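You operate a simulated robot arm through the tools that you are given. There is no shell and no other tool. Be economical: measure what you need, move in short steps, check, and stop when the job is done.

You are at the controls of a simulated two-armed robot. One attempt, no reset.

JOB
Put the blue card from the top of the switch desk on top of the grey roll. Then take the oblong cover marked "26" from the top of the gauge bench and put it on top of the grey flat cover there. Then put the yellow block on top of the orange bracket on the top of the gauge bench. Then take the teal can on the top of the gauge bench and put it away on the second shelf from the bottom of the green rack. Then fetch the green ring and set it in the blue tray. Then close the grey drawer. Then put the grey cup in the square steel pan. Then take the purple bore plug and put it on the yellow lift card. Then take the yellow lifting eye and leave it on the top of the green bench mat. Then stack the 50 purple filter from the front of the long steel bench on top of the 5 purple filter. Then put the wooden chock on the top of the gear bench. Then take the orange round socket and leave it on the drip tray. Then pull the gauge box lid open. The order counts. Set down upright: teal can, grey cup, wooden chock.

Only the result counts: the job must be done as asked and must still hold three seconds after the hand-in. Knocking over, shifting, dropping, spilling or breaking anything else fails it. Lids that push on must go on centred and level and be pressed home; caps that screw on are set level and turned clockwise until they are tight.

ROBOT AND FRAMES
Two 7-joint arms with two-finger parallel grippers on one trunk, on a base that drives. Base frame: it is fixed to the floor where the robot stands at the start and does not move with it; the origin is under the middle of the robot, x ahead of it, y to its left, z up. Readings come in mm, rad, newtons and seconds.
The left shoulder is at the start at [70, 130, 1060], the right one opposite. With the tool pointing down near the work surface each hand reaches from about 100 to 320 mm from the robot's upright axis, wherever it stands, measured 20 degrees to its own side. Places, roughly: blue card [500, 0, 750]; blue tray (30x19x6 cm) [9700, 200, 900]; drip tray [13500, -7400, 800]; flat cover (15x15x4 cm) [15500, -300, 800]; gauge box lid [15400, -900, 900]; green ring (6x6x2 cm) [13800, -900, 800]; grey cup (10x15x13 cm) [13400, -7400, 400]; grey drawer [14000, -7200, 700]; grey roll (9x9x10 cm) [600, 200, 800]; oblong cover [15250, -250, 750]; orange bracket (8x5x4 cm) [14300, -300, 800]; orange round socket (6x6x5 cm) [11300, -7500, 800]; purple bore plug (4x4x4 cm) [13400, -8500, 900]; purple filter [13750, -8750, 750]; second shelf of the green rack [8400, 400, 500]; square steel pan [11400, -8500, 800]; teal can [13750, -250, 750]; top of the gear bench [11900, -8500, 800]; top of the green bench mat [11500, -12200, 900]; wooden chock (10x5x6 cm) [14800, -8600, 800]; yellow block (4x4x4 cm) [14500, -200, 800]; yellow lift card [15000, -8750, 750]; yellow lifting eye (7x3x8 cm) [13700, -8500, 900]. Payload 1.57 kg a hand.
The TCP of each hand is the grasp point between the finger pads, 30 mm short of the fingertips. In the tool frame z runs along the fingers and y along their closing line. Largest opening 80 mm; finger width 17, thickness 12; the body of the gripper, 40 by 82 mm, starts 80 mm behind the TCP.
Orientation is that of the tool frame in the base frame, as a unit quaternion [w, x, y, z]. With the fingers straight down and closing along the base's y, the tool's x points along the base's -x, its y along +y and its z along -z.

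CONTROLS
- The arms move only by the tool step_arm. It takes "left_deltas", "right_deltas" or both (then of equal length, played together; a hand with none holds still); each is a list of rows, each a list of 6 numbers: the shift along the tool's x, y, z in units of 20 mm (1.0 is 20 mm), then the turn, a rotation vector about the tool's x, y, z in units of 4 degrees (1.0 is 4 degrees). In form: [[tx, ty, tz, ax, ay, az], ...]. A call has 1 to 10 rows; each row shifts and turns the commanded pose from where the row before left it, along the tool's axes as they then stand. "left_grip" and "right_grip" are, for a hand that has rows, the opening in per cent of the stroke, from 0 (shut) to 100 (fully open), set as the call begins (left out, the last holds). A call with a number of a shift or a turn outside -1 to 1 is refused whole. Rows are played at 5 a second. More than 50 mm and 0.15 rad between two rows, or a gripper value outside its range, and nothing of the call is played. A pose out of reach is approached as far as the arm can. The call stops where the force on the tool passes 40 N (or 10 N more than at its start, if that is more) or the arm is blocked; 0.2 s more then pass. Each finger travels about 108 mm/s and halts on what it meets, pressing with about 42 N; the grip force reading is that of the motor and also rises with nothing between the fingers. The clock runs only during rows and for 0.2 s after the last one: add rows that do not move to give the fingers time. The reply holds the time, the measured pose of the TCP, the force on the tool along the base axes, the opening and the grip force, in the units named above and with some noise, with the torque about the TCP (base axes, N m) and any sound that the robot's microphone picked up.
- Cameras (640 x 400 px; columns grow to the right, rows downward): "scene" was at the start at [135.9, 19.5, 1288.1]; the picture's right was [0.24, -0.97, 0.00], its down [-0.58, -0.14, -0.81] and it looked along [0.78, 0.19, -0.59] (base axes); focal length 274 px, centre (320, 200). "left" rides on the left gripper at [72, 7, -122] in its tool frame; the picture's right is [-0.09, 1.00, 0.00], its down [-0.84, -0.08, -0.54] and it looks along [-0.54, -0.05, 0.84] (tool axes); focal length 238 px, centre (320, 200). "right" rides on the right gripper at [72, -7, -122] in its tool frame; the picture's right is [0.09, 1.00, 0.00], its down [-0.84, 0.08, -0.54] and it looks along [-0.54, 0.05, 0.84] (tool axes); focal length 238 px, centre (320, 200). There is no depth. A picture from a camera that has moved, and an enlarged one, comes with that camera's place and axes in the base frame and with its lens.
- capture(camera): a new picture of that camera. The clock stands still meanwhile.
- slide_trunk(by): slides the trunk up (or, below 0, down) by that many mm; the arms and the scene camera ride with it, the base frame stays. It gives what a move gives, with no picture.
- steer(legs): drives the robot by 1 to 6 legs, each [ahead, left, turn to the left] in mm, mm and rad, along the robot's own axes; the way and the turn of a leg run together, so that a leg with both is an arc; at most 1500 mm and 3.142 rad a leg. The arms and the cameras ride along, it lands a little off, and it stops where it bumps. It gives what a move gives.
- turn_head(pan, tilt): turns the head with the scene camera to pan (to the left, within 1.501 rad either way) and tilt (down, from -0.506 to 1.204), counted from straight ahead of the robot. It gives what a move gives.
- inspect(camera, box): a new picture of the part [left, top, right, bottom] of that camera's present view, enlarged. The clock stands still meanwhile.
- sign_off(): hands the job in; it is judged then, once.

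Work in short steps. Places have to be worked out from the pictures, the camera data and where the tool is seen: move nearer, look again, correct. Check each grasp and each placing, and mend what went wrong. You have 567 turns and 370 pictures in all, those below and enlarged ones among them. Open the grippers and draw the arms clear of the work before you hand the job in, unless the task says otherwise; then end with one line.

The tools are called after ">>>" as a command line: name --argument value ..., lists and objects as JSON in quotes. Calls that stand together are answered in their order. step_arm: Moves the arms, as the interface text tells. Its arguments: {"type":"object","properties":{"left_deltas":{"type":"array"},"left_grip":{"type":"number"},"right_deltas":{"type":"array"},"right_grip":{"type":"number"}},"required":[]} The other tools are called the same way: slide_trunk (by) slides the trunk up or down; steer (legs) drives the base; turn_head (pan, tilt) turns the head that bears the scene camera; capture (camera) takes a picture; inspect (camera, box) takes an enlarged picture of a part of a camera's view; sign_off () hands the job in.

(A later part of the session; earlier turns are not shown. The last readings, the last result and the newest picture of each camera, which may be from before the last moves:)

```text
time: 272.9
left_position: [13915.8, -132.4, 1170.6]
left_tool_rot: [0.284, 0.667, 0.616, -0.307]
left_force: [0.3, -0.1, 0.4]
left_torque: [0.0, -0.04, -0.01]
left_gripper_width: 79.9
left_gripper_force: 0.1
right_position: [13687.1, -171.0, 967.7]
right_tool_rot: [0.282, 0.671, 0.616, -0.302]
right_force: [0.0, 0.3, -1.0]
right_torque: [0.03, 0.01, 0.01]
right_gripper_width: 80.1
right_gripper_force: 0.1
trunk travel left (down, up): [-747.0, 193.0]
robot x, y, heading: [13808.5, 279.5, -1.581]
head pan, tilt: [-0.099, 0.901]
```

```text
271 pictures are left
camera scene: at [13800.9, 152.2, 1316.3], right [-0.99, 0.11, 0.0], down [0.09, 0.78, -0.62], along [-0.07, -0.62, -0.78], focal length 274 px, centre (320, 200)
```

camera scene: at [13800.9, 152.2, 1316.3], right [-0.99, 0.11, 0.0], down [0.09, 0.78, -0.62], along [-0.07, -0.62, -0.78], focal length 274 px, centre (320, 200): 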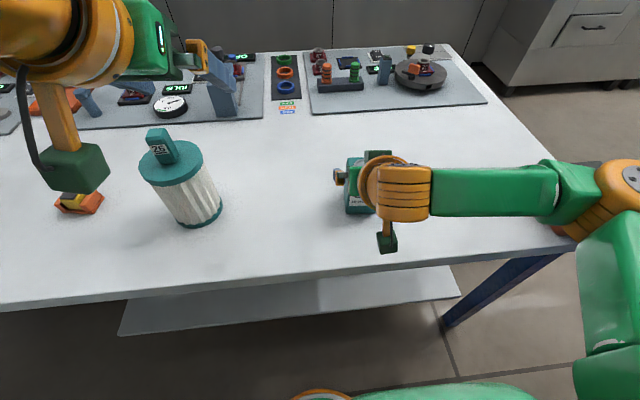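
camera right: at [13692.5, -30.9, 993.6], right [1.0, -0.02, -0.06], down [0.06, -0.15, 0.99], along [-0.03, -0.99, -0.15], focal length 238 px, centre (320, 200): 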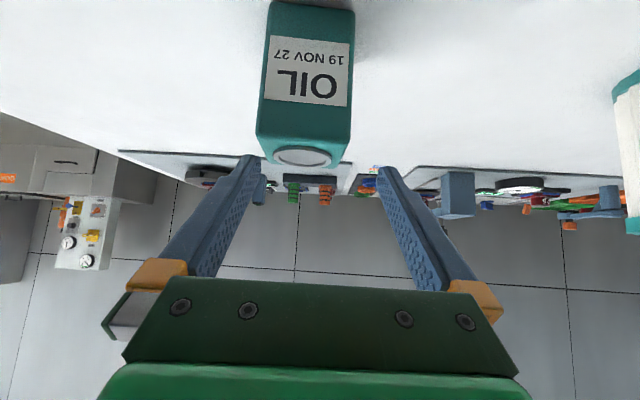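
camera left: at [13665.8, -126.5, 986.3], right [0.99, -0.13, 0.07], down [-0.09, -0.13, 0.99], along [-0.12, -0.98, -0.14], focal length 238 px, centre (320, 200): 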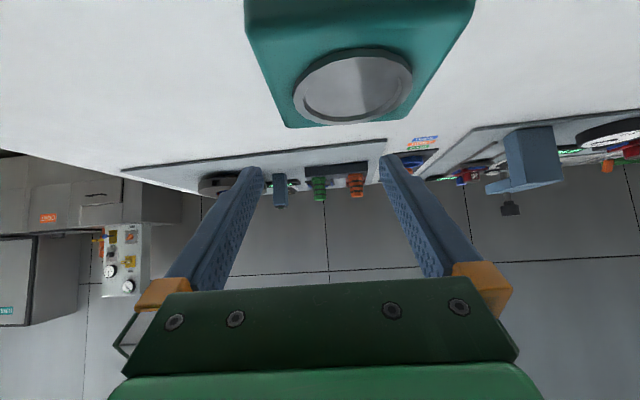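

Elbow stays clear of the orange box. Align laterally and perpendicular first, then check.

>>> step_arm --right_deltas '[[0.52, -0.23, 0, 0, 0, 0], [0.53, -0.23, 0, 0, 0, 0], [0.53, -0.23, 0, 0, 0, 0], [0, 0, 0, 0, 0, 0]]'

>>> capture --camera "right"

```text
time: 273.9
left_position: [13915.7, -132.7, 1170.2]
left_tool_rot: [0.283, 0.668, 0.616, -0.307]
left_force: [0.2, 1.3, 0.5]
left_torque: [0.01, -0.01, 0.02]
left_gripper_width: 80.0
left_gripper_force: 0.0
right_position: [13674.5, -148.6, 943.3]
right_tool_rot: [0.281, 0.672, 0.615, -0.302]
right_force: [-0.2, -0.3, -0.5]
right_torque: [-0.04, 0.03, 0.03]
right_gripper_width: 79.7
right_gripper_force: 0.1
trunk travel left (down, up): [-747.0, 193.0]
robot x, y, heading: [13807.6, 279.6, -1.581]
head pan, tilt: [-0.099, 0.901]
```

```text
270 pictures are left
camera right: at [13680.3, -9.8, 969.4], right [1.0, -0.02, -0.06], down [0.06, -0.15, 0.99], along [-0.03, -0.99, -0.15], focal length 238 px, centre (320, 200)
```

right: 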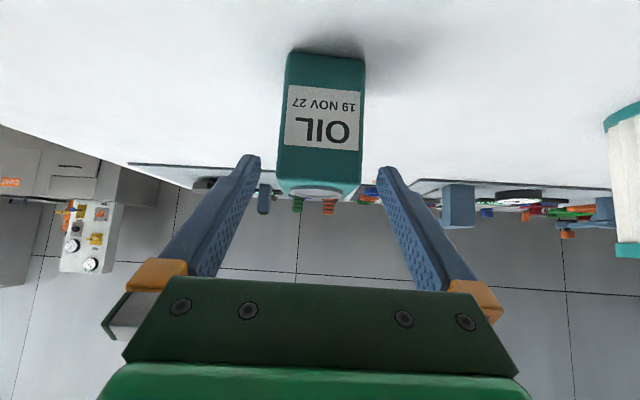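

Centred. Advance along the tool axis 85 mm and close.

>>> step_arm --right_deltas '[[0, 0, 1, 0, 0, 0], [0, 0, 1, 0, 0, 0], [0, 0, 1, 0, 0, 0], [0, 0, 1, 0, 0, 0], [0, 0, 0.25, 0, 0, 0], [0, 0, 0, 0, 0, 0]]'

>>> step_arm --right_deltas '[[0, 0, 0, 0, 0, 0], [0, 0, 0, 0, 0, 0], [0, 0, 0, 0, 0, 0], [0, 0, 0, 0, 0, 0]]' --right_grip 0

>>> capture --camera "right"

```text
time: 275.3
left_position: [13914.3, -131.8, 1169.9]
left_tool_rot: [0.283, 0.668, 0.617, -0.306]
left_force: [-0.3, 0.1, -0.2]
left_torque: [0.0, 0.03, 0.04]
left_gripper_width: 80.1
left_gripper_force: 0.0
right_position: [13670.1, -214.4, 886.8]
right_tool_rot: [0.281, 0.672, 0.615, -0.302]
right_force: [-0.1, 0.8, 0.7]
right_torque: [0.01, 0.01, 0.03]
right_gripper_width: 80.2
right_gripper_force: 0.1
trunk travel left (down, up): [-747.0, 193.0]
robot x, y, heading: [13809.3, 280.2, -1.584]
head pan, tilt: [-0.099, 0.901]
```

```text
time: 276.3
left_position: [13914.2, -131.6, 1170.0]
left_tool_rot: [0.283, 0.668, 0.616, -0.306]
left_force: [-0.3, 0.4, 0.1]
left_torque: [0.01, 0.0, 0.02]
left_gripper_width: 80.0
left_gripper_force: 0.1
right_position: [13669.9, -215.1, 887.1]
right_tool_rot: [0.281, 0.672, 0.616, -0.3]
right_force: [-2.6, 1.2, -0.4]
right_torque: [-0.09, 0.26, -0.01]
right_gripper_width: 68.0
right_gripper_force: 42.4
trunk travel left (down, up): [-747.0, 193.0]
robot x, y, heading: [13805.6, 277.1, -1.577]
head pan, tilt: [-0.099, 0.901]
```

```text
269 pictures are left
camera right: at [13675.3, -75.4, 913.3], right [1.0, -0.02, -0.06], down [0.06, -0.15, 0.99], along [-0.03, -0.99, -0.15], focal length 238 px, centre (320, 200)
```

right: 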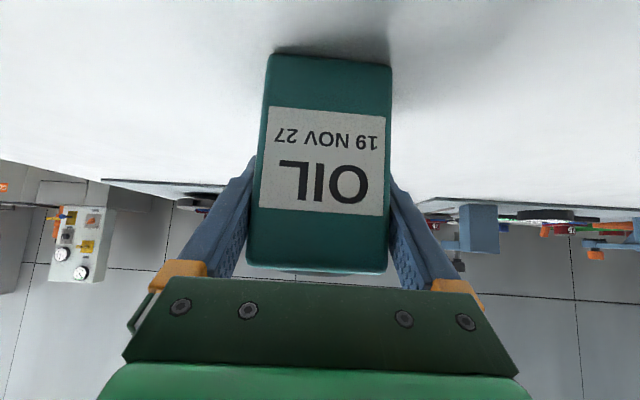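

Held at 68 mm. Lift with the trunk.

>>> slide_trunk --by 15

>>> slide_trunk --by 170

>>> capture --camera "right"

```text
time: 276.9
left_position: [13915.1, -132.3, 1184.9]
left_tool_rot: [0.283, 0.668, 0.617, -0.305]
left_force: [0.4, 0.2, 0.2]
left_torque: [0.04, 0.0, 0.01]
left_gripper_width: 80.0
left_gripper_force: 0.1
right_position: [13670.8, -215.0, 900.8]
right_tool_rot: [0.281, 0.672, 0.616, -0.301]
right_force: [0.6, -0.2, -4.4]
right_torque: [0.03, 0.0, -0.02]
right_gripper_width: 68.0
right_gripper_force: 41.9
trunk travel left (down, up): [-762.0, 178.0]
robot x, y, heading: [13812.0, 275.2, -1.584]
head pan, tilt: [-0.099, 0.901]
```

```text
time: 278.9
left_position: [13916.2, -134.0, 1354.1]
left_tool_rot: [0.283, 0.667, 0.617, -0.305]
left_force: [-0.1, -0.4, -0.3]
left_torque: [-0.01, 0.0, -0.01]
left_gripper_width: 79.8
left_gripper_force: 0.1
right_position: [13670.1, -215.7, 1070.8]
right_tool_rot: [0.282, 0.671, 0.616, -0.301]
right_force: [0.1, -0.2, -4.9]
right_torque: [0.02, 0.0, 0.01]
right_gripper_width: 67.9
right_gripper_force: 42.3
trunk travel left (down, up): [-932.0, 8.0]
robot x, y, heading: [13811.1, 279.8, -1.58]
head pan, tilt: [-0.099, 0.901]
```

```text
268 pictures are left
camera right: at [13675.5, -76.4, 1097.9], right [1.0, -0.02, -0.06], down [0.06, -0.15, 0.99], along [-0.03, -0.99, -0.15], focal length 238 px, centre (320, 200)
```

right: 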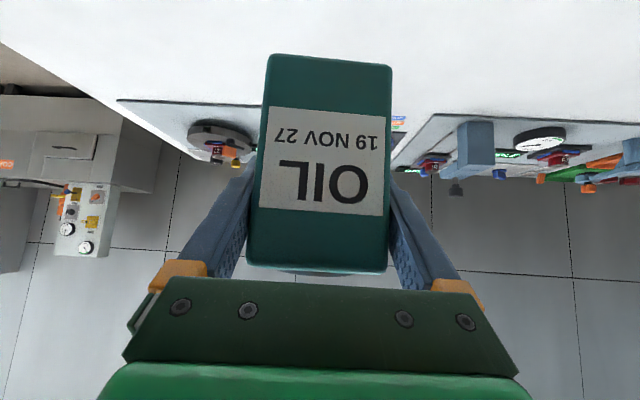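

Secure. Drive back out of the passage the way I came.

>>> steer --legs '[[158, -200, 0.009], [0, -400, 0]]'

>>> steer --legs '[[0, -180, 0]]'

```text
time: 282.8
left_position: [13324.0, -290.3, 1353.1]
left_tool_rot: [0.284, 0.664, 0.621, -0.305]
left_force: [0.5, 1.0, -0.2]
left_torque: [0.0, 0.02, -0.03]
left_gripper_width: 80.0
left_gripper_force: 0.0
right_position: [13079.1, -374.6, 1070.3]
right_tool_rot: [0.282, 0.668, 0.62, -0.3]
right_force: [-0.2, 0.6, -4.9]
right_torque: [0.02, -0.02, 0.01]
right_gripper_width: 67.8
right_gripper_force: 41.5
trunk travel left (down, up): [-932.0, 8.0]
robot x, y, heading: [13210.5, 119.2, -1.573]
head pan, tilt: [-0.099, 0.901]
```

```text
time: 284.3
left_position: [13147.0, -292.0, 1354.6]
left_tool_rot: [0.283, 0.664, 0.621, -0.306]
left_force: [0.2, -0.1, 0.4]
left_torque: [-0.03, 0.02, 0.02]
left_gripper_width: 79.9
left_gripper_force: 0.1
right_position: [12901.9, -375.4, 1071.9]
right_tool_rot: [0.282, 0.667, 0.62, -0.301]
right_force: [0.7, 0.6, -3.4]
right_torque: [0.03, 0.0, -0.02]
right_gripper_width: 67.7
right_gripper_force: 42.2
trunk travel left (down, up): [-932.0, 8.0]
robot x, y, heading: [13030.9, 117.9, -1.569]
head pan, tilt: [-0.099, 0.901]
```

Leave the passage and head west along the corridor at y≈−1000.

>>> steer --legs '[[3, -55, 0], [50, -45, 0], [85, -30, 0], [430, -30, 0], [600, 0, 0]]'

>>> steer --legs '[[0, -1500, 0], [0, -1500, 0]]'

>>> turn_head --pan -1.4 --tilt 0.3

>>> capture --camera "scene"

```text
time: 291.7
left_position: [12980.1, -1444.5, 1355.2]
left_tool_rot: [0.286, 0.664, 0.62, -0.305]
left_force: [0.2, -0.3, 0.3]
left_torque: [-0.01, 0.0, 0.01]
left_gripper_width: 80.2
left_gripper_force: 0.1
right_position: [12737.2, -1530.1, 1072.7]
right_tool_rot: [0.284, 0.668, 0.619, -0.299]
right_force: [-0.6, 0.4, -4.2]
right_torque: [0.02, 0.04, -0.01]
right_gripper_width: 67.7
right_gripper_force: 42.2
trunk travel left (down, up): [-932.0, 8.0]
robot x, y, heading: [12868.7, -1037.5, -1.572]
head pan, tilt: [-0.099, 0.901]
```

```text
time: 306.3
left_position: [9947.4, -1388.3, 1355.8]
left_tool_rot: [0.281, 0.672, 0.612, -0.308]
left_force: [-0.4, -0.2, 0.4]
left_torque: [0.0, -0.03, 0.0]
left_gripper_width: 80.0
left_gripper_force: 0.1
right_position: [9701.7, -1467.6, 1071.8]
right_tool_rot: [0.278, 0.675, 0.613, -0.302]
right_force: [0.1, 0.4, -4.3]
right_torque: [0.02, -0.02, 0.02]
right_gripper_width: 68.0
right_gripper_force: 42.0
trunk travel left (down, up): [-932.0, 8.0]
robot x, y, heading: [9845.9, -976.7, -1.591]
head pan, tilt: [-0.099, 0.901]
```

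```text
time: 307.8
left_position: [9947.3, -1389.0, 1355.2]
left_tool_rot: [0.281, 0.672, 0.613, -0.307]
left_force: [-0.3, 0.3, -0.6]
left_torque: [0.04, -0.02, 0.02]
left_gripper_width: 79.6
left_gripper_force: 0.0
right_position: [9701.3, -1466.3, 1072.2]
right_tool_rot: [0.279, 0.676, 0.611, -0.303]
right_force: [0.2, -0.4, -4.7]
right_torque: [0.02, 0.0, -0.01]
right_gripper_width: 67.5
right_gripper_force: 42.3
trunk travel left (down, up): [-932.0, 8.0]
robot x, y, heading: [9845.7, -972.2, -1.596]
head pan, tilt: [-1.4, 0.3]
```

```text
267 pictures are left
camera scene: at [9753.3, -1042.3, 1553.4], right [-0.15, 0.99, 0.0], down [0.29, 0.04, -0.95], along [-0.94, -0.14, -0.3], focal length 274 px, centre (320, 200)
```

scene: 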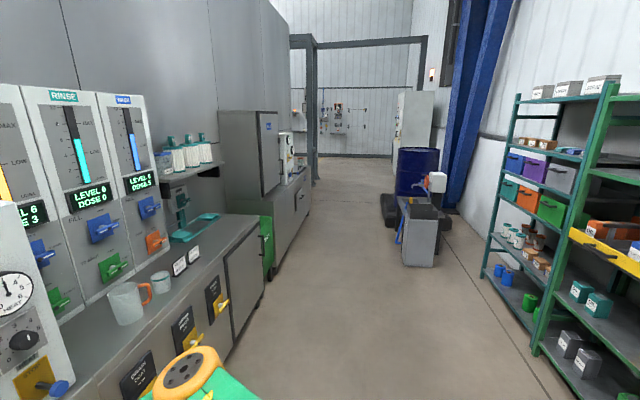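

The green rack's second shelf (near bay, with teal cans) is at x≈8000–8900. Drive there and turn to face it.

>>> steer --legs '[[-150, 0, 0.025], [0, -1480, 0], [0, 0, 3.14]]'

>>> turn_head --pan 0.0 --tilt 0.6

>>> capture --camera "scene"

```text
time: 323.6
left_position: [8223.5, -419.6, 1354.8]
left_tool_rot: [0.301, -0.627, 0.658, 0.288]
left_force: [-0.1, 0.6, -0.1]
left_torque: [0.01, -0.02, 0.0]
left_gripper_width: 80.1
left_gripper_force: 0.1
right_position: [8466.1, -329.3, 1071.9]
right_tool_rot: [0.297, -0.626, 0.662, 0.286]
right_force: [0.1, 0.7, -4.0]
right_torque: [0.01, 0.03, 0.0]
right_gripper_width: 67.9
right_gripper_force: 41.6
trunk travel left (down, up): [-932.0, 8.0]
robot x, y, heading: [8341.6, -827.7, 1.592]
head pan, tilt: [-1.4, 0.3]
```

```text
time: 325.1
left_position: [8224.9, -419.2, 1354.7]
left_tool_rot: [0.302, -0.627, 0.658, 0.289]
left_force: [0.6, 1.1, -0.1]
left_torque: [0.02, -0.01, 0.01]
left_gripper_width: 80.0
left_gripper_force: 0.0
right_position: [8466.6, -330.0, 1071.1]
right_tool_rot: [0.296, -0.626, 0.662, 0.286]
right_force: [0.7, 0.6, -4.3]
right_torque: [-0.01, -0.04, -0.04]
right_gripper_width: 67.9
right_gripper_force: 42.1
trunk travel left (down, up): [-932.0, 8.0]
robot x, y, heading: [8340.4, -829.7, 1.588]
head pan, tilt: [0.0, 0.6]
```

```text
266 pictures are left
camera scene: at [8340.5, -688.4, 1525.9], right [1.0, 0.02, 0.0], down [0.01, -0.57, -0.82], along [-0.02, 0.82, -0.57], focal length 274 px, centre (320, 200)
```

scene: 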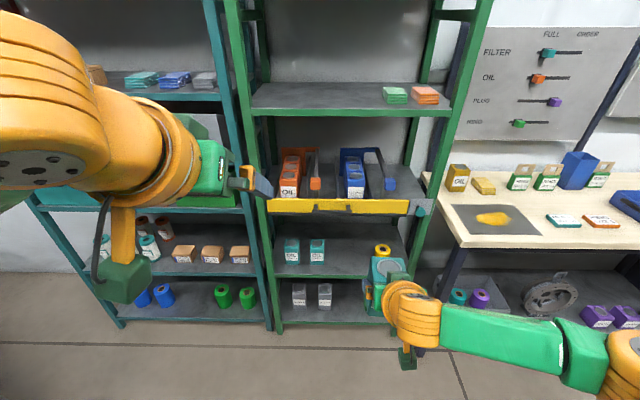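

Green rack bay is ahead: shelf 2 at z≈500 with two OIL cans, free slot beside them at x≈8447. First tuck the left arm to vertical and closer in.

>>> step_arm --left_deltas '[[0, 0, 0, 0, 1, 0], [0, 0, 0, 0, 1, 0], [0, 0, 0, 0, 1, 0], [0, 0, 0, 0, 1, 0], [0, 0, 0, 0, 1, 0], [0, 0, 0, 0, 1, 0], [0, 0, 0, 0, 1, 0], [0, 0, 0, 0, 1, 0], [0, 0, 0, 0, 1, 0], [0, 0, 0, 0, 1, 0]]'

>>> step_arm --left_deltas '[[0, 0, 0, 0, 1, 0], [0, 0, 0, 0, 1, 0], [1, -0.5, 1, 0, 0, 0], [1, -0.5, 1, 0, 0, 0], [1, -0.5, 1, 0, 0, 0], [1, -0.5, 1, 0, 0, 0], [1, -0.5, 1, 0, 0, 0]]'

>>> slide_trunk --by -440

>>> turn_head --pan 0.0 --tilt 0.4

>>> capture --camera "scene"

```text
time: 327.3
left_position: [8223.5, -418.3, 1356.7]
left_tool_rot: [0.059, -0.688, 0.721, 0.057]
left_force: [0.2, 0.5, -0.1]
left_torque: [0.03, 0.03, 0.01]
left_gripper_width: 79.8
left_gripper_force: 0.2
right_position: [8467.6, -328.8, 1070.6]
right_tool_rot: [0.296, -0.626, 0.663, 0.285]
right_force: [0.3, 0.0, -4.1]
right_torque: [-0.03, -0.01, 0.02]
right_gripper_width: 67.9
right_gripper_force: 42.1
trunk travel left (down, up): [-932.0, 8.0]
robot x, y, heading: [8344.3, -828.6, 1.593]
head pan, tilt: [0.0, 0.6]
```

```text
time: 328.9
left_position: [8265.9, -526.2, 1235.8]
left_tool_rot: [0.008, -0.69, 0.724, 0.008]
left_force: [-0.1, 0.3, 0.5]
left_torque: [0.02, 0.0, 0.02]
left_gripper_width: 80.3
left_gripper_force: 0.0
left hand out of reach, approached as far as the arm can: row 1, 2
right_position: [8466.8, -331.5, 1071.8]
right_tool_rot: [0.295, -0.627, 0.662, 0.286]
right_force: [-0.3, 0.6, -4.0]
right_torque: [-0.04, -0.03, 0.0]
right_gripper_width: 67.8
right_gripper_force: 42.6
trunk travel left (down, up): [-932.0, 8.0]
robot x, y, heading: [8343.1, -826.8, 1.589]
head pan, tilt: [0.0, 0.6]
```

```text
refused: -440 is not a number from -400 to 400
```

```text
time: 329.6
left_position: [8265.3, -525.8, 1235.3]
left_tool_rot: [0.008, -0.69, 0.724, 0.009]
left_force: [-0.1, -0.3, 0.2]
left_torque: [-0.02, -0.04, 0.01]
left_gripper_width: 79.8
left_gripper_force: 0.2
right_position: [8466.0, -329.6, 1072.4]
right_tool_rot: [0.296, -0.626, 0.662, 0.286]
right_force: [-1.0, -0.4, -4.1]
right_torque: [-0.03, 0.02, -0.04]
right_gripper_width: 67.8
right_gripper_force: 41.7
trunk travel left (down, up): [-932.0, 8.0]
robot x, y, heading: [8340.9, -825.8, 1.591]
head pan, tilt: [0.0, 0.4]
```

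```text
265 pictures are left
camera scene: at [8340.3, -684.3, 1544.0], right [1.0, 0.02, 0.0], down [0.01, -0.39, -0.92], along [-0.02, 0.92, -0.39], focal length 274 px, centre (320, 200)
```

scene: 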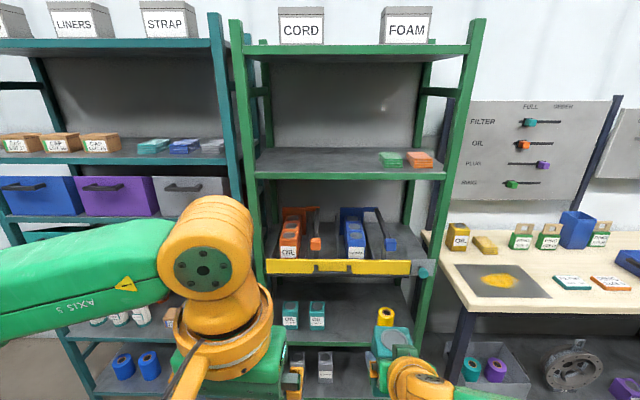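

Lower the trunk in two steps.

>>> slide_trunk --by -400

>>> turn_head --pan 0.0 --tilt 0.55

>>> capture --camera "scene"

>>> inspect --camera "scene" --box '[240, 170, 460, 300]'

```text
time: 333.5
left_position: [8265.6, -527.0, 836.1]
left_tool_rot: [0.008, -0.689, 0.724, 0.008]
left_force: [0.6, -0.3, -0.3]
left_torque: [0.0, 0.01, 0.01]
left_gripper_width: 80.2
left_gripper_force: 0.1
right_position: [8466.0, -331.1, 671.8]
right_tool_rot: [0.296, -0.626, 0.663, 0.286]
right_force: [-0.2, 0.1, -4.8]
right_torque: [-0.04, -0.01, 0.04]
right_gripper_width: 67.8
right_gripper_force: 41.6
trunk travel left (down, up): [-532.0, 408.0]
robot x, y, heading: [8343.1, -828.3, 1.592]
head pan, tilt: [0.0, 0.4]
```

```text
time: 334.2
left_position: [8265.6, -526.5, 836.4]
left_tool_rot: [0.008, -0.69, 0.724, 0.008]
left_force: [-0.3, 0.3, 0.5]
left_torque: [0.02, 0.04, 0.02]
left_gripper_width: 79.8
left_gripper_force: 0.0
right_position: [8466.5, -330.9, 671.9]
right_tool_rot: [0.295, -0.627, 0.662, 0.286]
right_force: [-0.3, 0.1, -5.4]
right_torque: [-0.05, -0.03, 0.01]
right_gripper_width: 67.8
right_gripper_force: 42.2
trunk travel left (down, up): [-532.0, 408.0]
robot x, y, heading: [8341.6, -830.5, 1.592]
head pan, tilt: [0.0, 0.55]
```

```text
264 pictures are left
camera scene: at [8340.2, -687.5, 1130.4], right [1.0, 0.02, 0.0], down [0.01, -0.52, -0.85], along [-0.02, 0.85, -0.52], focal length 274 px, centre (320, 200)
```

scene: 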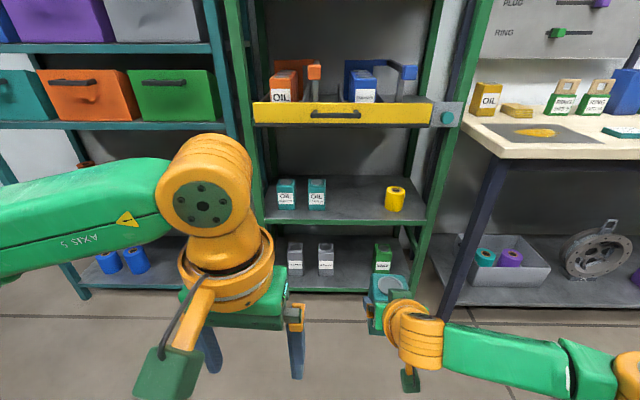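

```text
2.91 times, centred on (350, 235) of scene
camera zoom: at [8340.2, -687.5, 1130.4], right [1.0, 0.02, 0.0], down [0.01, -0.52, -0.85], along [-0.02, 0.85, -0.52], focal length 798 px, centre (233, 98)
```

zoom: 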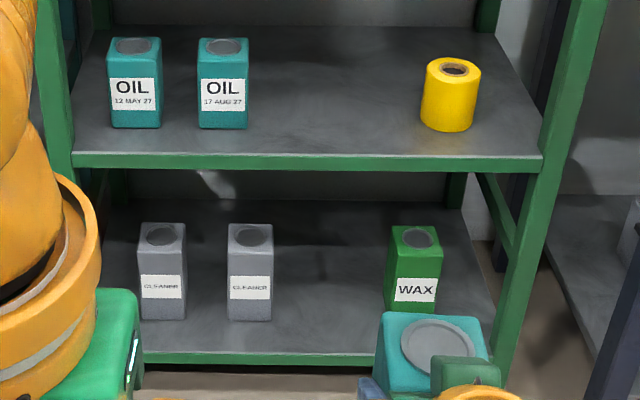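

Target slot right of the two OIL cans, x≈8445. Drive forward 400 and look again.

>>> steer --legs '[[400, 0, -0.02]]'

>>> capture --camera "scene"

>>> capture --camera "right"

```text
time: 336.6
left_position: [8268.7, -127.0, 836.0]
left_tool_rot: [0.007, -0.682, 0.731, 0.008]
left_force: [-1.0, 0.2, -0.5]
left_torque: [0.01, 0.0, 0.0]
left_gripper_width: 79.5
left_gripper_force: 0.1
right_position: [8471.6, 67.2, 672.0]
right_tool_rot: [0.299, -0.62, 0.668, 0.283]
right_force: [0.0, 0.4, -4.4]
right_torque: [-0.05, 0.0, 0.03]
right_gripper_width: 67.8
right_gripper_force: 42.0
trunk travel left (down, up): [-532.0, 408.0]
robot x, y, heading: [8341.4, -429.5, 1.567]
head pan, tilt: [0.0, 0.55]
```

```text
262 pictures are left
camera scene: at [8339.5, -288.0, 1130.3], right [1.0, 0.0, 0.0], down [0.0, -0.52, -0.85], along [0.0, 0.85, -0.52], focal length 274 px, centre (320, 200)
```

scene: 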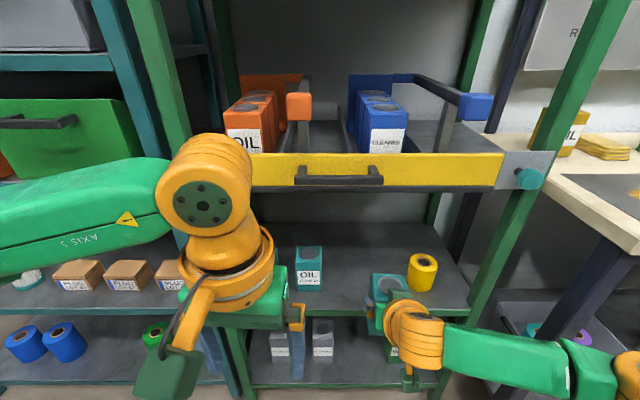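

```text
261 pictures are left
camera right: at [8469.9, -73.0, 697.8], right [-1.0, 0.01, -0.06], down [-0.06, 0.15, 0.99], along [0.02, 0.99, -0.15], focal length 238 px, centre (320, 200)
```

right: 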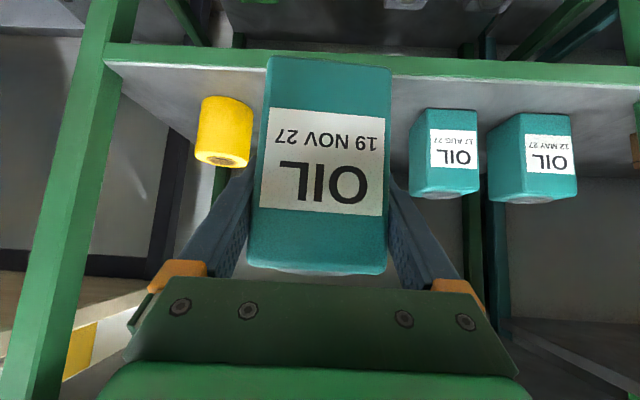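

Shelf z≈518, front edge y≈168; slot between OIL can (8308) and yellow roll (8627) is at my x≈8470. Lower 35 and drive forward 170.

>>> slide_trunk --by -35

>>> steer --legs '[[170, 0, 0]]'

>>> capture --camera "right"

>>> capture --camera "scene"

```text
time: 337.4
left_position: [8268.8, -125.4, 801.0]
left_tool_rot: [0.007, -0.682, 0.731, 0.008]
left_force: [-0.8, 0.7, -0.9]
left_torque: [0.0, 0.0, -0.01]
left_gripper_width: 80.1
left_gripper_force: 0.1
right_position: [8471.9, 66.9, 636.8]
right_tool_rot: [0.299, -0.619, 0.669, 0.283]
right_force: [-0.4, -0.4, -3.7]
right_torque: [-0.01, 0.0, -0.01]
right_gripper_width: 67.7
right_gripper_force: 42.2
trunk travel left (down, up): [-497.0, 443.0]
robot x, y, heading: [8337.1, -426.3, 1.569]
head pan, tilt: [0.0, 0.55]
```

```text
time: 338.9
left_position: [8270.0, 45.5, 801.0]
left_tool_rot: [0.008, -0.681, 0.733, 0.009]
left_force: [0.6, 0.4, -0.2]
left_torque: [0.0, -0.01, 0.03]
left_gripper_width: 80.4
left_gripper_force: 0.1
right_position: [8473.4, 235.3, 636.4]
right_tool_rot: [0.299, -0.618, 0.67, 0.282]
right_force: [0.1, 0.7, -3.7]
right_torque: [-0.02, 0.01, 0.02]
right_gripper_width: 68.1
right_gripper_force: 42.2
trunk travel left (down, up): [-497.0, 443.0]
robot x, y, heading: [8337.0, -256.3, 1.566]
head pan, tilt: [0.0, 0.55]
```

```text
260 pictures are left
camera right: at [8471.4, 96.9, 662.7], right [-1.0, 0.01, -0.06], down [-0.06, 0.15, 0.99], along [0.02, 0.99, -0.15], focal length 238 px, centre (320, 200)
```

right: 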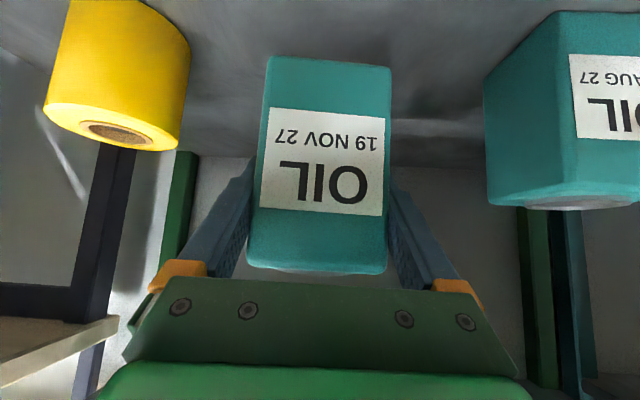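

```text
259 pictures are left
camera scene: at [8340.4, -117.5, 1095.3], right [1.0, 0.0, 0.0], down [0.0, -0.52, -0.85], along [0.0, 0.85, -0.52], focal length 274 px, centre (320, 200)
```

scene: 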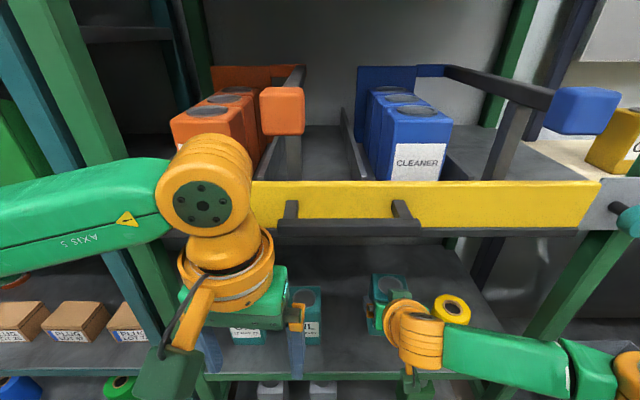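

In place. Lower gently onto the shelf.

>>> slide_trunk --by -38

>>> slide_trunk --by -6

>>> slide_trunk --by -4

```text
time: 339.7
left_position: [8269.9, 44.8, 762.3]
left_tool_rot: [0.008, -0.681, 0.732, 0.008]
left_force: [-1.0, 0.3, -0.3]
left_torque: [-0.02, -0.02, -0.02]
left_gripper_width: 79.8
left_gripper_force: 0.1
right_position: [8474.7, 235.6, 599.3]
right_tool_rot: [0.299, -0.618, 0.67, 0.283]
right_force: [-0.4, 0.1, -3.8]
right_torque: [-0.02, 0.03, 0.01]
right_gripper_width: 67.9
right_gripper_force: 41.9
trunk travel left (down, up): [-459.0, 481.0]
robot x, y, heading: [8339.9, -256.5, 1.569]
head pan, tilt: [0.0, 0.55]
```

```text
time: 340.3
left_position: [8270.1, 44.6, 756.4]
left_tool_rot: [0.008, -0.681, 0.732, 0.008]
left_force: [0.4, -0.7, 0.3]
left_torque: [0.02, 0.01, -0.01]
left_gripper_width: 80.2
left_gripper_force: 0.1
right_position: [8474.0, 237.0, 592.4]
right_tool_rot: [0.3, -0.618, 0.67, 0.282]
right_force: [-0.1, -0.5, -3.7]
right_torque: [0.01, -0.02, 0.02]
right_gripper_width: 67.9
right_gripper_force: 41.8
trunk travel left (down, up): [-453.0, 487.0]
robot x, y, heading: [8338.1, -254.9, 1.566]
head pan, tilt: [0.0, 0.55]
```

```text
time: 340.8
left_position: [8270.4, 45.1, 751.7]
left_tool_rot: [0.008, -0.681, 0.732, 0.008]
left_force: [0.6, 0.0, 0.2]
left_torque: [0.0, -0.02, -0.01]
left_gripper_width: 80.3
left_gripper_force: 0.2
right_position: [8472.8, 235.6, 588.2]
right_tool_rot: [0.3, -0.618, 0.67, 0.283]
right_force: [-0.5, 0.0, -4.1]
right_torque: [-0.03, 0.01, -0.02]
right_gripper_width: 67.9
right_gripper_force: 41.8
trunk travel left (down, up): [-449.0, 491.0]
robot x, y, heading: [8337.9, -258.3, 1.57]
head pan, tilt: [0.0, 0.55]
```

>>> slide_trunk --by -4

>>> slide_trunk --by -3

>>> slide_trunk --by -3

>>> capture --camera "right"

```text
time: 341.3
left_position: [8270.0, 43.2, 749.9]
left_tool_rot: [0.008, -0.681, 0.732, 0.008]
left_force: [0.1, 0.1, -0.7]
left_torque: [-0.03, -0.03, -0.04]
left_gripper_width: 80.0
left_gripper_force: 0.0
right_position: [8474.9, 235.9, 587.6]
right_tool_rot: [0.302, -0.617, 0.669, 0.284]
right_force: [2.4, 6.1, 12.7]
right_torque: [-0.18, -0.62, 0.24]
right_gripper_width: 68.0
right_gripper_force: 42.1
trunk travel left (down, up): [-445.0, 495.0]
robot x, y, heading: [8339.6, -258.3, 1.563]
head pan, tilt: [0.0, 0.55]
```

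```text
time: 341.9
left_position: [8268.9, 40.9, 747.0]
left_tool_rot: [0.01, -0.681, 0.732, 0.009]
left_force: [-0.3, 0.0, -0.1]
left_torque: [-0.01, -0.01, 0.04]
left_gripper_width: 80.3
left_gripper_force: 0.1
right_position: [8472.5, 234.0, 586.5]
right_tool_rot: [0.303, -0.617, 0.668, 0.285]
right_force: [2.9, 8.8, 28.6]
right_torque: [-0.37, -0.52, 0.29]
right_gripper_width: 67.7
right_gripper_force: 41.7
trunk travel left (down, up): [-442.0, 498.0]
robot x, y, heading: [8340.8, -257.5, 1.575]
head pan, tilt: [0.0, 0.55]
```

```text
time: 342.4
left_position: [8268.6, 40.2, 745.2]
left_tool_rot: [0.011, -0.681, 0.732, 0.01]
left_force: [-0.7, 0.2, -0.4]
left_torque: [-0.01, -0.02, 0.0]
left_gripper_width: 80.0
left_gripper_force: 0.2
right_position: [8473.2, 233.3, 582.7]
right_tool_rot: [0.303, -0.617, 0.668, 0.285]
right_force: [2.3, 4.5, 28.7]
right_torque: [-0.08, -0.56, 0.25]
right_gripper_width: 67.9
right_gripper_force: 41.8
trunk travel left (down, up): [-439.0, 501.0]
robot x, y, heading: [8338.6, -254.7, 1.567]
head pan, tilt: [0.0, 0.55]
```

```text
258 pictures are left
camera right: at [8470.3, 93.8, 607.8], right [-1.0, 0.01, -0.06], down [-0.06, 0.14, 0.99], along [0.02, 0.99, -0.14], focal length 238 px, centre (320, 200)
```

right: 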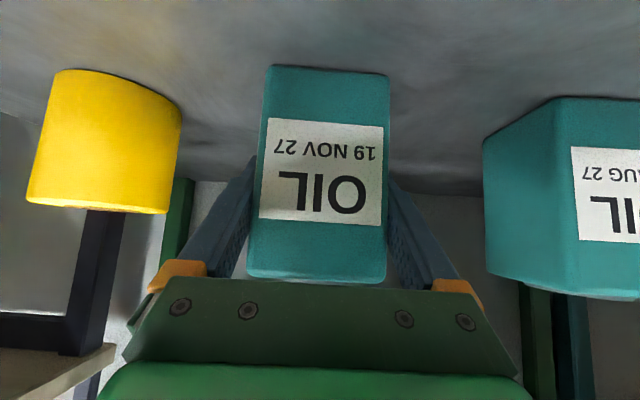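

Contact. Ease by raising 5 mm, then open.

>>> slide_trunk --by 6

>>> step_arm --right_deltas '[[0, 0, 0, 0, 0, 0], [0, 0, 0, 0, 0, 0], [0, 0, 0, 0, 0, 0]]' --right_grip 100

>>> capture --camera "right"

```text
time: 342.9
left_position: [8269.8, 42.2, 748.4]
left_tool_rot: [0.009, -0.682, 0.732, 0.008]
left_force: [0.2, -0.1, -0.7]
left_torque: [-0.06, 0.05, 0.0]
left_gripper_width: 80.1
left_gripper_force: 0.0
right_position: [8472.6, 233.7, 582.4]
right_tool_rot: [0.298, -0.619, 0.67, 0.281]
right_force: [-1.1, 0.9, -2.6]
right_torque: [-0.11, -0.01, -0.04]
right_gripper_width: 67.8
right_gripper_force: 42.1
trunk travel left (down, up): [-445.0, 495.0]
robot x, y, heading: [8339.2, -260.6, 1.57]
head pan, tilt: [0.0, 0.55]
```

```text
time: 343.7
left_position: [8269.9, 44.7, 747.4]
left_tool_rot: [0.008, -0.681, 0.733, 0.008]
left_force: [-0.1, 0.6, -0.4]
left_torque: [0.01, 0.02, -0.02]
left_gripper_width: 80.3
left_gripper_force: 0.0
right_position: [8474.1, 235.6, 583.8]
right_tool_rot: [0.299, -0.619, 0.67, 0.282]
right_force: [-1.2, 0.0, 0.3]
right_torque: [0.01, 0.01, -0.01]
right_gripper_width: 79.9
right_gripper_force: 0.1
trunk travel left (down, up): [-445.0, 495.0]
robot x, y, heading: [8334.8, -255.6, 1.57]
head pan, tilt: [0.0, 0.55]
```

```text
257 pictures are left
camera right: at [8471.3, 96.1, 611.1], right [-1.0, 0.02, -0.06], down [-0.06, 0.15, 0.99], along [0.02, 0.99, -0.15], focal length 238 px, centre (320, 200)
```

right: 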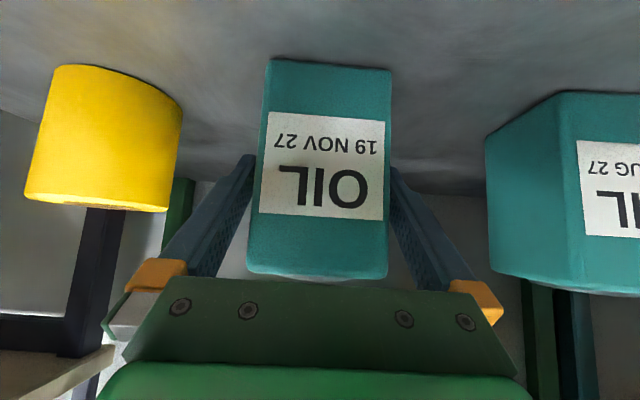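

Withdraw along the tool axis, then back the base off and check.

>>> step_arm --right_deltas '[[0, 0, -1, 0, 0, 0], [0, 0, -1, 0, 0, 0], [0, 0, -1, 0, 0, 0], [0, 0, -1, 0, 0, 0], [0, 0, -1, 0, 0, 0]]'

>>> steer --legs '[[-350, 0, 0]]'

>>> capture --camera "scene"

```text
time: 344.9
left_position: [8269.5, 44.6, 749.7]
left_tool_rot: [0.008, -0.681, 0.732, 0.008]
left_force: [-0.4, -0.3, 0.8]
left_torque: [-0.01, -0.01, -0.04]
left_gripper_width: 80.1
left_gripper_force: 0.1
right_position: [8468.2, 160.0, 650.8]
right_tool_rot: [0.301, -0.618, 0.669, 0.283]
right_force: [0.1, 0.1, 0.4]
right_torque: [0.03, -0.01, 0.0]
right_gripper_width: 79.8
right_gripper_force: 0.2
trunk travel left (down, up): [-445.0, 495.0]
robot x, y, heading: [8340.3, -256.6, 1.567]
head pan, tilt: [0.0, 0.55]
```

```text
time: 347.2
left_position: [8268.6, -302.6, 748.4]
left_tool_rot: [0.007, -0.682, 0.731, 0.008]
left_force: [0.8, 0.8, 0.5]
left_torque: [0.04, -0.01, 0.01]
left_gripper_width: 79.9
left_gripper_force: 0.0
right_position: [8465.7, -185.5, 651.3]
right_tool_rot: [0.3, -0.619, 0.669, 0.283]
right_force: [-0.4, 0.4, 1.4]
right_torque: [-0.02, -0.02, -0.02]
right_gripper_width: 80.2
right_gripper_force: 0.1
trunk travel left (down, up): [-445.0, 495.0]
robot x, y, heading: [8338.8, -603.4, 1.572]
head pan, tilt: [0.0, 0.55]
```

```text
256 pictures are left
camera scene: at [8338.7, -465.8, 1043.5], right [1.0, 0.0, 0.0], down [0.0, -0.52, -0.85], along [0.0, 0.85, -0.52], focal length 274 px, centre (320, 200)
```

scene: 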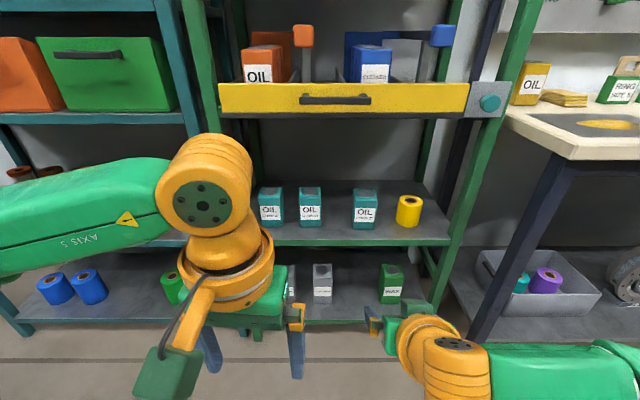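

The can stands upright on shelf 2. Now the green ring: un-pitch the right hand, raise the trunk, and drive east facing +y at y≈−1300.

>>> slide_trunk --by 330

>>> step_arm --right_deltas '[[0, 0, 0, 0, 1, 0], [0, 0, 0, 0, 1, 0], [0, 0, 0, 0, 1, 0], [0, 0, 0, 0, 1, 0], [0, 0, 0, 0, 1, 0], [0, 0, 0, 0, 1, 0], [0, 0, 0, 0, 1, 0], [0, 0, 0, 0, 1, 0], [0, 0, 0, 0, 1, 0], [0, 0, 0, 0, 1, 0]]'

>>> step_arm --right_deltas '[[0, 0, 0, 0, 1, 0], [0, 0, 0, 0, 1, 0], [0, 0, -1, 0, 0, 0], [0, 0, -1, 0, 0, 0], [0, 0, -1, 0, 0, 0]]'

>>> steer --legs '[[-600, 0, 0], [0, -1400, 0]]'

>>> turn_head --pan 0.0 --tilt 0.3

>>> capture --camera "scene"

```text
time: 350.4
left_position: [8269.1, -302.2, 1078.9]
left_tool_rot: [0.007, -0.682, 0.731, 0.008]
left_force: [0.5, -0.6, 0.8]
left_torque: [-0.05, 0.01, 0.0]
left_gripper_width: 80.0
left_gripper_force: 0.1
right_position: [8463.8, -185.7, 980.8]
right_tool_rot: [0.3, -0.619, 0.668, 0.284]
right_force: [0.8, -0.1, 0.8]
right_torque: [-0.01, -0.01, -0.01]
right_gripper_width: 80.2
right_gripper_force: 0.1
trunk travel left (down, up): [-775.0, 165.0]
robot x, y, heading: [8338.1, -602.9, 1.565]
head pan, tilt: [0.0, 0.55]
```

```text
time: 352.6
left_position: [8267.6, -302.0, 1078.9]
left_tool_rot: [0.008, -0.682, 0.731, 0.008]
left_force: [0.2, -0.3, -0.6]
left_torque: [0.02, 0.0, 0.02]
left_gripper_width: 79.8
left_gripper_force: 0.1
right_position: [8464.9, -184.5, 979.9]
right_tool_rot: [0.052, -0.679, 0.73, 0.054]
right_force: [-0.2, -0.2, 0.5]
right_torque: [-0.03, 0.0, -0.02]
right_gripper_width: 79.7
right_gripper_force: 0.0
trunk travel left (down, up): [-775.0, 165.0]
robot x, y, heading: [8337.4, -602.9, 1.565]
head pan, tilt: [0.0, 0.55]
```

```text
time: 353.8
left_position: [8267.3, -302.9, 1079.0]
left_tool_rot: [0.008, -0.682, 0.731, 0.008]
left_force: [-0.9, -0.2, -0.2]
left_torque: [-0.03, 0.0, -0.01]
left_gripper_width: 79.9
left_gripper_force: 0.0
right_position: [8464.2, -188.4, 1041.8]
right_tool_rot: [0.001, -0.681, 0.732, 0.006]
right_force: [-0.3, 0.1, 0.4]
right_torque: [0.02, 0.01, 0.0]
right_gripper_width: 80.1
right_gripper_force: 0.1
trunk travel left (down, up): [-775.0, 165.0]
robot x, y, heading: [8334.7, -603.2, 1.569]
head pan, tilt: [0.0, 0.55]
```

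```text
time: 363.8
left_position: [9678.9, -904.8, 1078.7]
left_tool_rot: [0.008, -0.674, 0.738, 0.007]
left_force: [-0.5, 0.1, -0.2]
left_torque: [-0.03, -0.03, -0.01]
left_gripper_width: 80.1
left_gripper_force: 0.0
right_position: [9877.9, -794.1, 1041.4]
right_tool_rot: [0.002, -0.673, 0.739, 0.007]
right_force: [0.2, -0.1, -0.4]
right_torque: [-0.02, -0.02, 0.01]
right_gripper_width: 79.9
right_gripper_force: 0.0
trunk travel left (down, up): [-775.0, 165.0]
robot x, y, heading: [9741.2, -1208.6, 1.549]
head pan, tilt: [0.0, 0.55]
```

```text
time: 364.5
left_position: [9678.8, -905.9, 1078.4]
left_tool_rot: [0.008, -0.675, 0.738, 0.008]
left_force: [-0.1, -0.1, 0.2]
left_torque: [-0.03, 0.0, 0.0]
left_gripper_width: 79.9
left_gripper_force: 0.0
right_position: [9878.1, -793.8, 1040.2]
right_tool_rot: [0.003, -0.673, 0.74, 0.007]
right_force: [-0.3, -0.4, -0.3]
right_torque: [-0.02, 0.0, -0.03]
right_gripper_width: 79.9
right_gripper_force: 0.1
trunk travel left (down, up): [-775.0, 165.0]
robot x, y, heading: [9740.1, -1207.9, 1.551]
head pan, tilt: [0.0, 0.3]
```

```text
255 pictures are left
camera scene: at [9746.9, -1066.1, 1396.4], right [1.0, -0.02, 0.0], down [-0.01, -0.3, -0.95], along [0.02, 0.95, -0.3], focal length 274 px, centre (320, 200)
```

scene: 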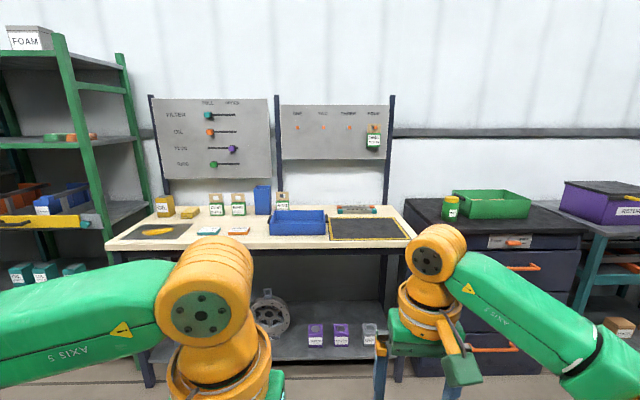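

The blue tray is on the wooden bench at ≈[9665,205]. Continue east.

>>> steer --legs '[[-120, 0, 0.02], [0, -1500, 0.015], [0, -1500, 0.015]]'

>>> turn_head --pan -0.7 --tilt 0.5

>>> capture --camera "scene"

```text
time: 380.0
left_position: [12699.1, -1007.6, 1079.4]
left_tool_rot: [0.008, -0.698, 0.716, 0.007]
left_force: [0.5, 0.7, 0.7]
left_torque: [-0.04, 0.02, 0.02]
left_gripper_width: 79.8
left_gripper_force: 0.1
right_position: [12890.1, -882.6, 1040.5]
right_tool_rot: [0.002, -0.697, 0.717, 0.007]
right_force: [-0.3, 1.5, 0.1]
right_torque: [0.01, 0.0, -0.03]
right_gripper_width: 80.0
right_gripper_force: 0.1
trunk travel left (down, up): [-775.0, 165.0]
robot x, y, heading: [12787.6, -1306.1, 1.613]
head pan, tilt: [0.0, 0.3]
```

```text
time: 381.1
left_position: [12700.5, -1006.6, 1078.8]
left_tool_rot: [0.007, -0.698, 0.716, 0.008]
left_force: [0.4, 0.1, -0.5]
left_torque: [-0.02, 0.01, -0.01]
left_gripper_width: 79.9
left_gripper_force: 0.1
right_position: [12891.2, -882.1, 1040.9]
right_tool_rot: [0.001, -0.697, 0.717, 0.007]
right_force: [-0.1, -0.1, 0.0]
right_torque: [-0.03, -0.03, 0.02]
right_gripper_width: 80.0
right_gripper_force: 0.0
trunk travel left (down, up): [-775.0, 165.0]
robot x, y, heading: [12783.1, -1307.1, 1.613]
head pan, tilt: [-0.7, 0.499]
```

```text
254 pictures are left
camera scene: at [12837.5, -1183.9, 1378.1], right [0.79, -0.61, 0.0], down [-0.29, -0.38, -0.88], along [0.53, 0.7, -0.48], focal length 274 px, centre (320, 200)
```

scene: 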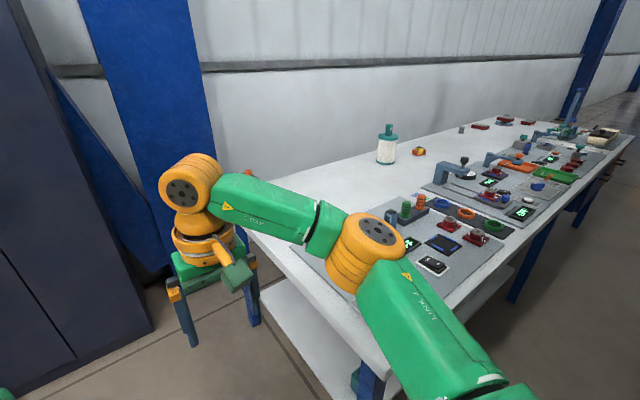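

Green ring spotted at ≈[13816,−899] on a dark strip. Strafe alongside the bench.

>>> slide_trunk --by 60

>>> steer --legs '[[-30, 0, -0.042], [0, -900, 0]]'

>>> turn_head --pan 0.0 --tilt 0.9

>>> capture --camera "scene"

>>> capture --camera "right"

```text
time: 382.1
left_position: [12700.6, -1005.9, 1138.9]
left_tool_rot: [0.007, -0.699, 0.715, 0.009]
left_force: [-0.1, -0.8, 0.9]
left_torque: [0.01, 0.0, 0.0]
left_gripper_width: 80.1
left_gripper_force: 0.1
right_position: [12891.7, -882.7, 1099.9]
right_tool_rot: [0.002, -0.697, 0.717, 0.006]
right_force: [-0.8, 1.1, 0.1]
right_torque: [0.01, -0.01, 0.04]
right_gripper_width: 80.3
right_gripper_force: 0.0
trunk travel left (down, up): [-835.0, 105.0]
robot x, y, heading: [12781.6, -1304.6, 1.615]
head pan, tilt: [-0.7, 0.499]
```

```text
time: 387.3
left_position: [13607.9, -1022.8, 1139.3]
left_tool_rot: [0.009, -0.69, 0.723, 0.008]
left_force: [-0.2, -1.1, -0.5]
left_torque: [0.04, -0.01, -0.01]
left_gripper_width: 79.9
left_gripper_force: 0.1
right_position: [13801.6, -903.3, 1101.1]
right_tool_rot: [0.003, -0.689, 0.725, 0.007]
right_force: [0.0, -0.2, 0.1]
right_torque: [0.02, -0.02, -0.04]
right_gripper_width: 80.0
right_gripper_force: 0.0
trunk travel left (down, up): [-835.0, 105.0]
robot x, y, heading: [13686.5, -1323.3, 1.594]
head pan, tilt: [-0.7, 0.499]
```

```text
time: 388.4
left_position: [13610.1, -1022.5, 1139.7]
left_tool_rot: [0.008, -0.691, 0.723, 0.009]
left_force: [0.7, 0.1, 0.3]
left_torque: [0.03, 0.03, 0.0]
left_gripper_width: 80.1
left_gripper_force: 0.1
right_position: [13802.9, -903.1, 1101.1]
right_tool_rot: [0.002, -0.69, 0.724, 0.006]
right_force: [0.4, 0.2, 0.9]
right_torque: [0.04, 0.0, 0.04]
right_gripper_width: 79.9
right_gripper_force: 0.1
trunk travel left (down, up): [-835.0, 105.0]
robot x, y, heading: [13684.4, -1322.6, 1.588]
head pan, tilt: [0.0, 0.901]
```

```text
253 pictures are left
camera scene: at [13684.8, -1198.9, 1404.3], right [1.0, 0.02, 0.0], down [0.02, -0.78, -0.62], along [-0.01, 0.62, -0.78], focal length 274 px, centre (320, 200)
```

scene: 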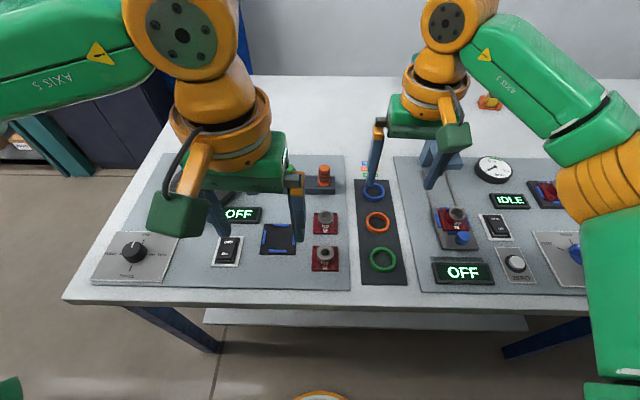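

```text
252 pictures are left
camera right: at [13808.0, -977.4, 1222.0], right [-1.0, -0.04, 0.01], down [-0.03, 0.83, 0.55], along [-0.03, 0.55, -0.83], focal length 238 px, centre (320, 200)
```

right: 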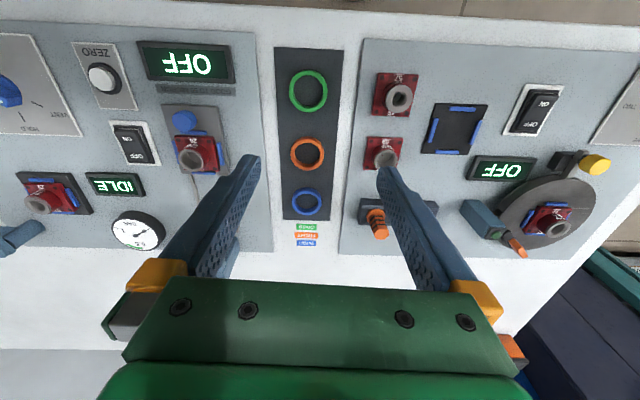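

Ring centre ≈[13821,−916]. Lower the trunk and centre the right hand.

>>> slide_trunk --by -140

>>> step_arm --right_deltas '[[0.3, -0.47, 0, 0, 0, 0], [0.3, -0.46, 0, 0, 0, 0], [0, 0, 0, 0, 0, 0]]'

>>> capture --camera "right"

```text
time: 390.0
left_position: [13610.0, -1023.3, 999.2]
left_tool_rot: [0.008, -0.69, 0.723, 0.008]
left_force: [0.1, 0.9, -0.6]
left_torque: [-0.02, 0.03, 0.0]
left_gripper_width: 80.4
left_gripper_force: 0.0
right_position: [13803.0, -903.6, 962.2]
right_tool_rot: [0.002, -0.689, 0.725, 0.007]
right_force: [-0.1, -0.3, -0.3]
right_torque: [-0.02, 0.03, 0.02]
right_gripper_width: 80.0
right_gripper_force: 0.2
trunk travel left (down, up): [-695.0, 245.0]
robot x, y, heading: [13690.8, -1321.0, 1.595]
head pan, tilt: [0.0, 0.901]
```

```text
time: 390.8
left_position: [13610.2, -1023.8, 999.7]
left_tool_rot: [0.008, -0.691, 0.723, 0.008]
left_force: [0.7, 0.2, 0.4]
left_torque: [0.01, 0.0, -0.01]
left_gripper_width: 80.1
left_gripper_force: 0.0
right_position: [13821.4, -916.5, 961.3]
right_tool_rot: [0.002, -0.69, 0.724, 0.006]
right_force: [-1.0, 0.5, 0.0]
right_torque: [-0.01, -0.01, -0.01]
right_gripper_width: 80.0
right_gripper_force: 0.0
trunk travel left (down, up): [-695.0, 245.0]
robot x, y, heading: [13688.8, -1320.1, 1.591]
head pan, tilt: [0.0, 0.901]
```

```text
251 pictures are left
camera right: at [13825.6, -990.5, 1082.5], right [-1.0, -0.04, 0.01], down [-0.03, 0.83, 0.55], along [-0.03, 0.55, -0.83], focal length 238 px, centre (320, 200)
```

right: 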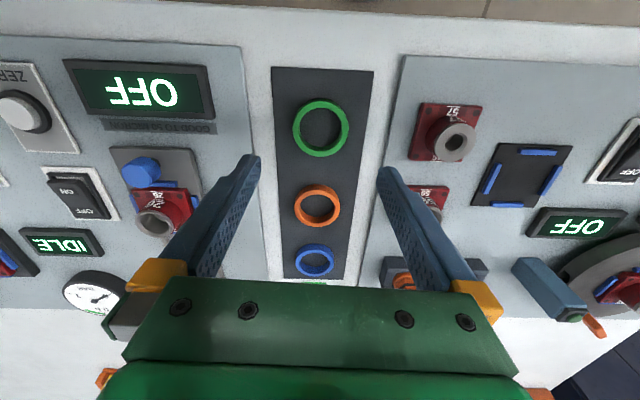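

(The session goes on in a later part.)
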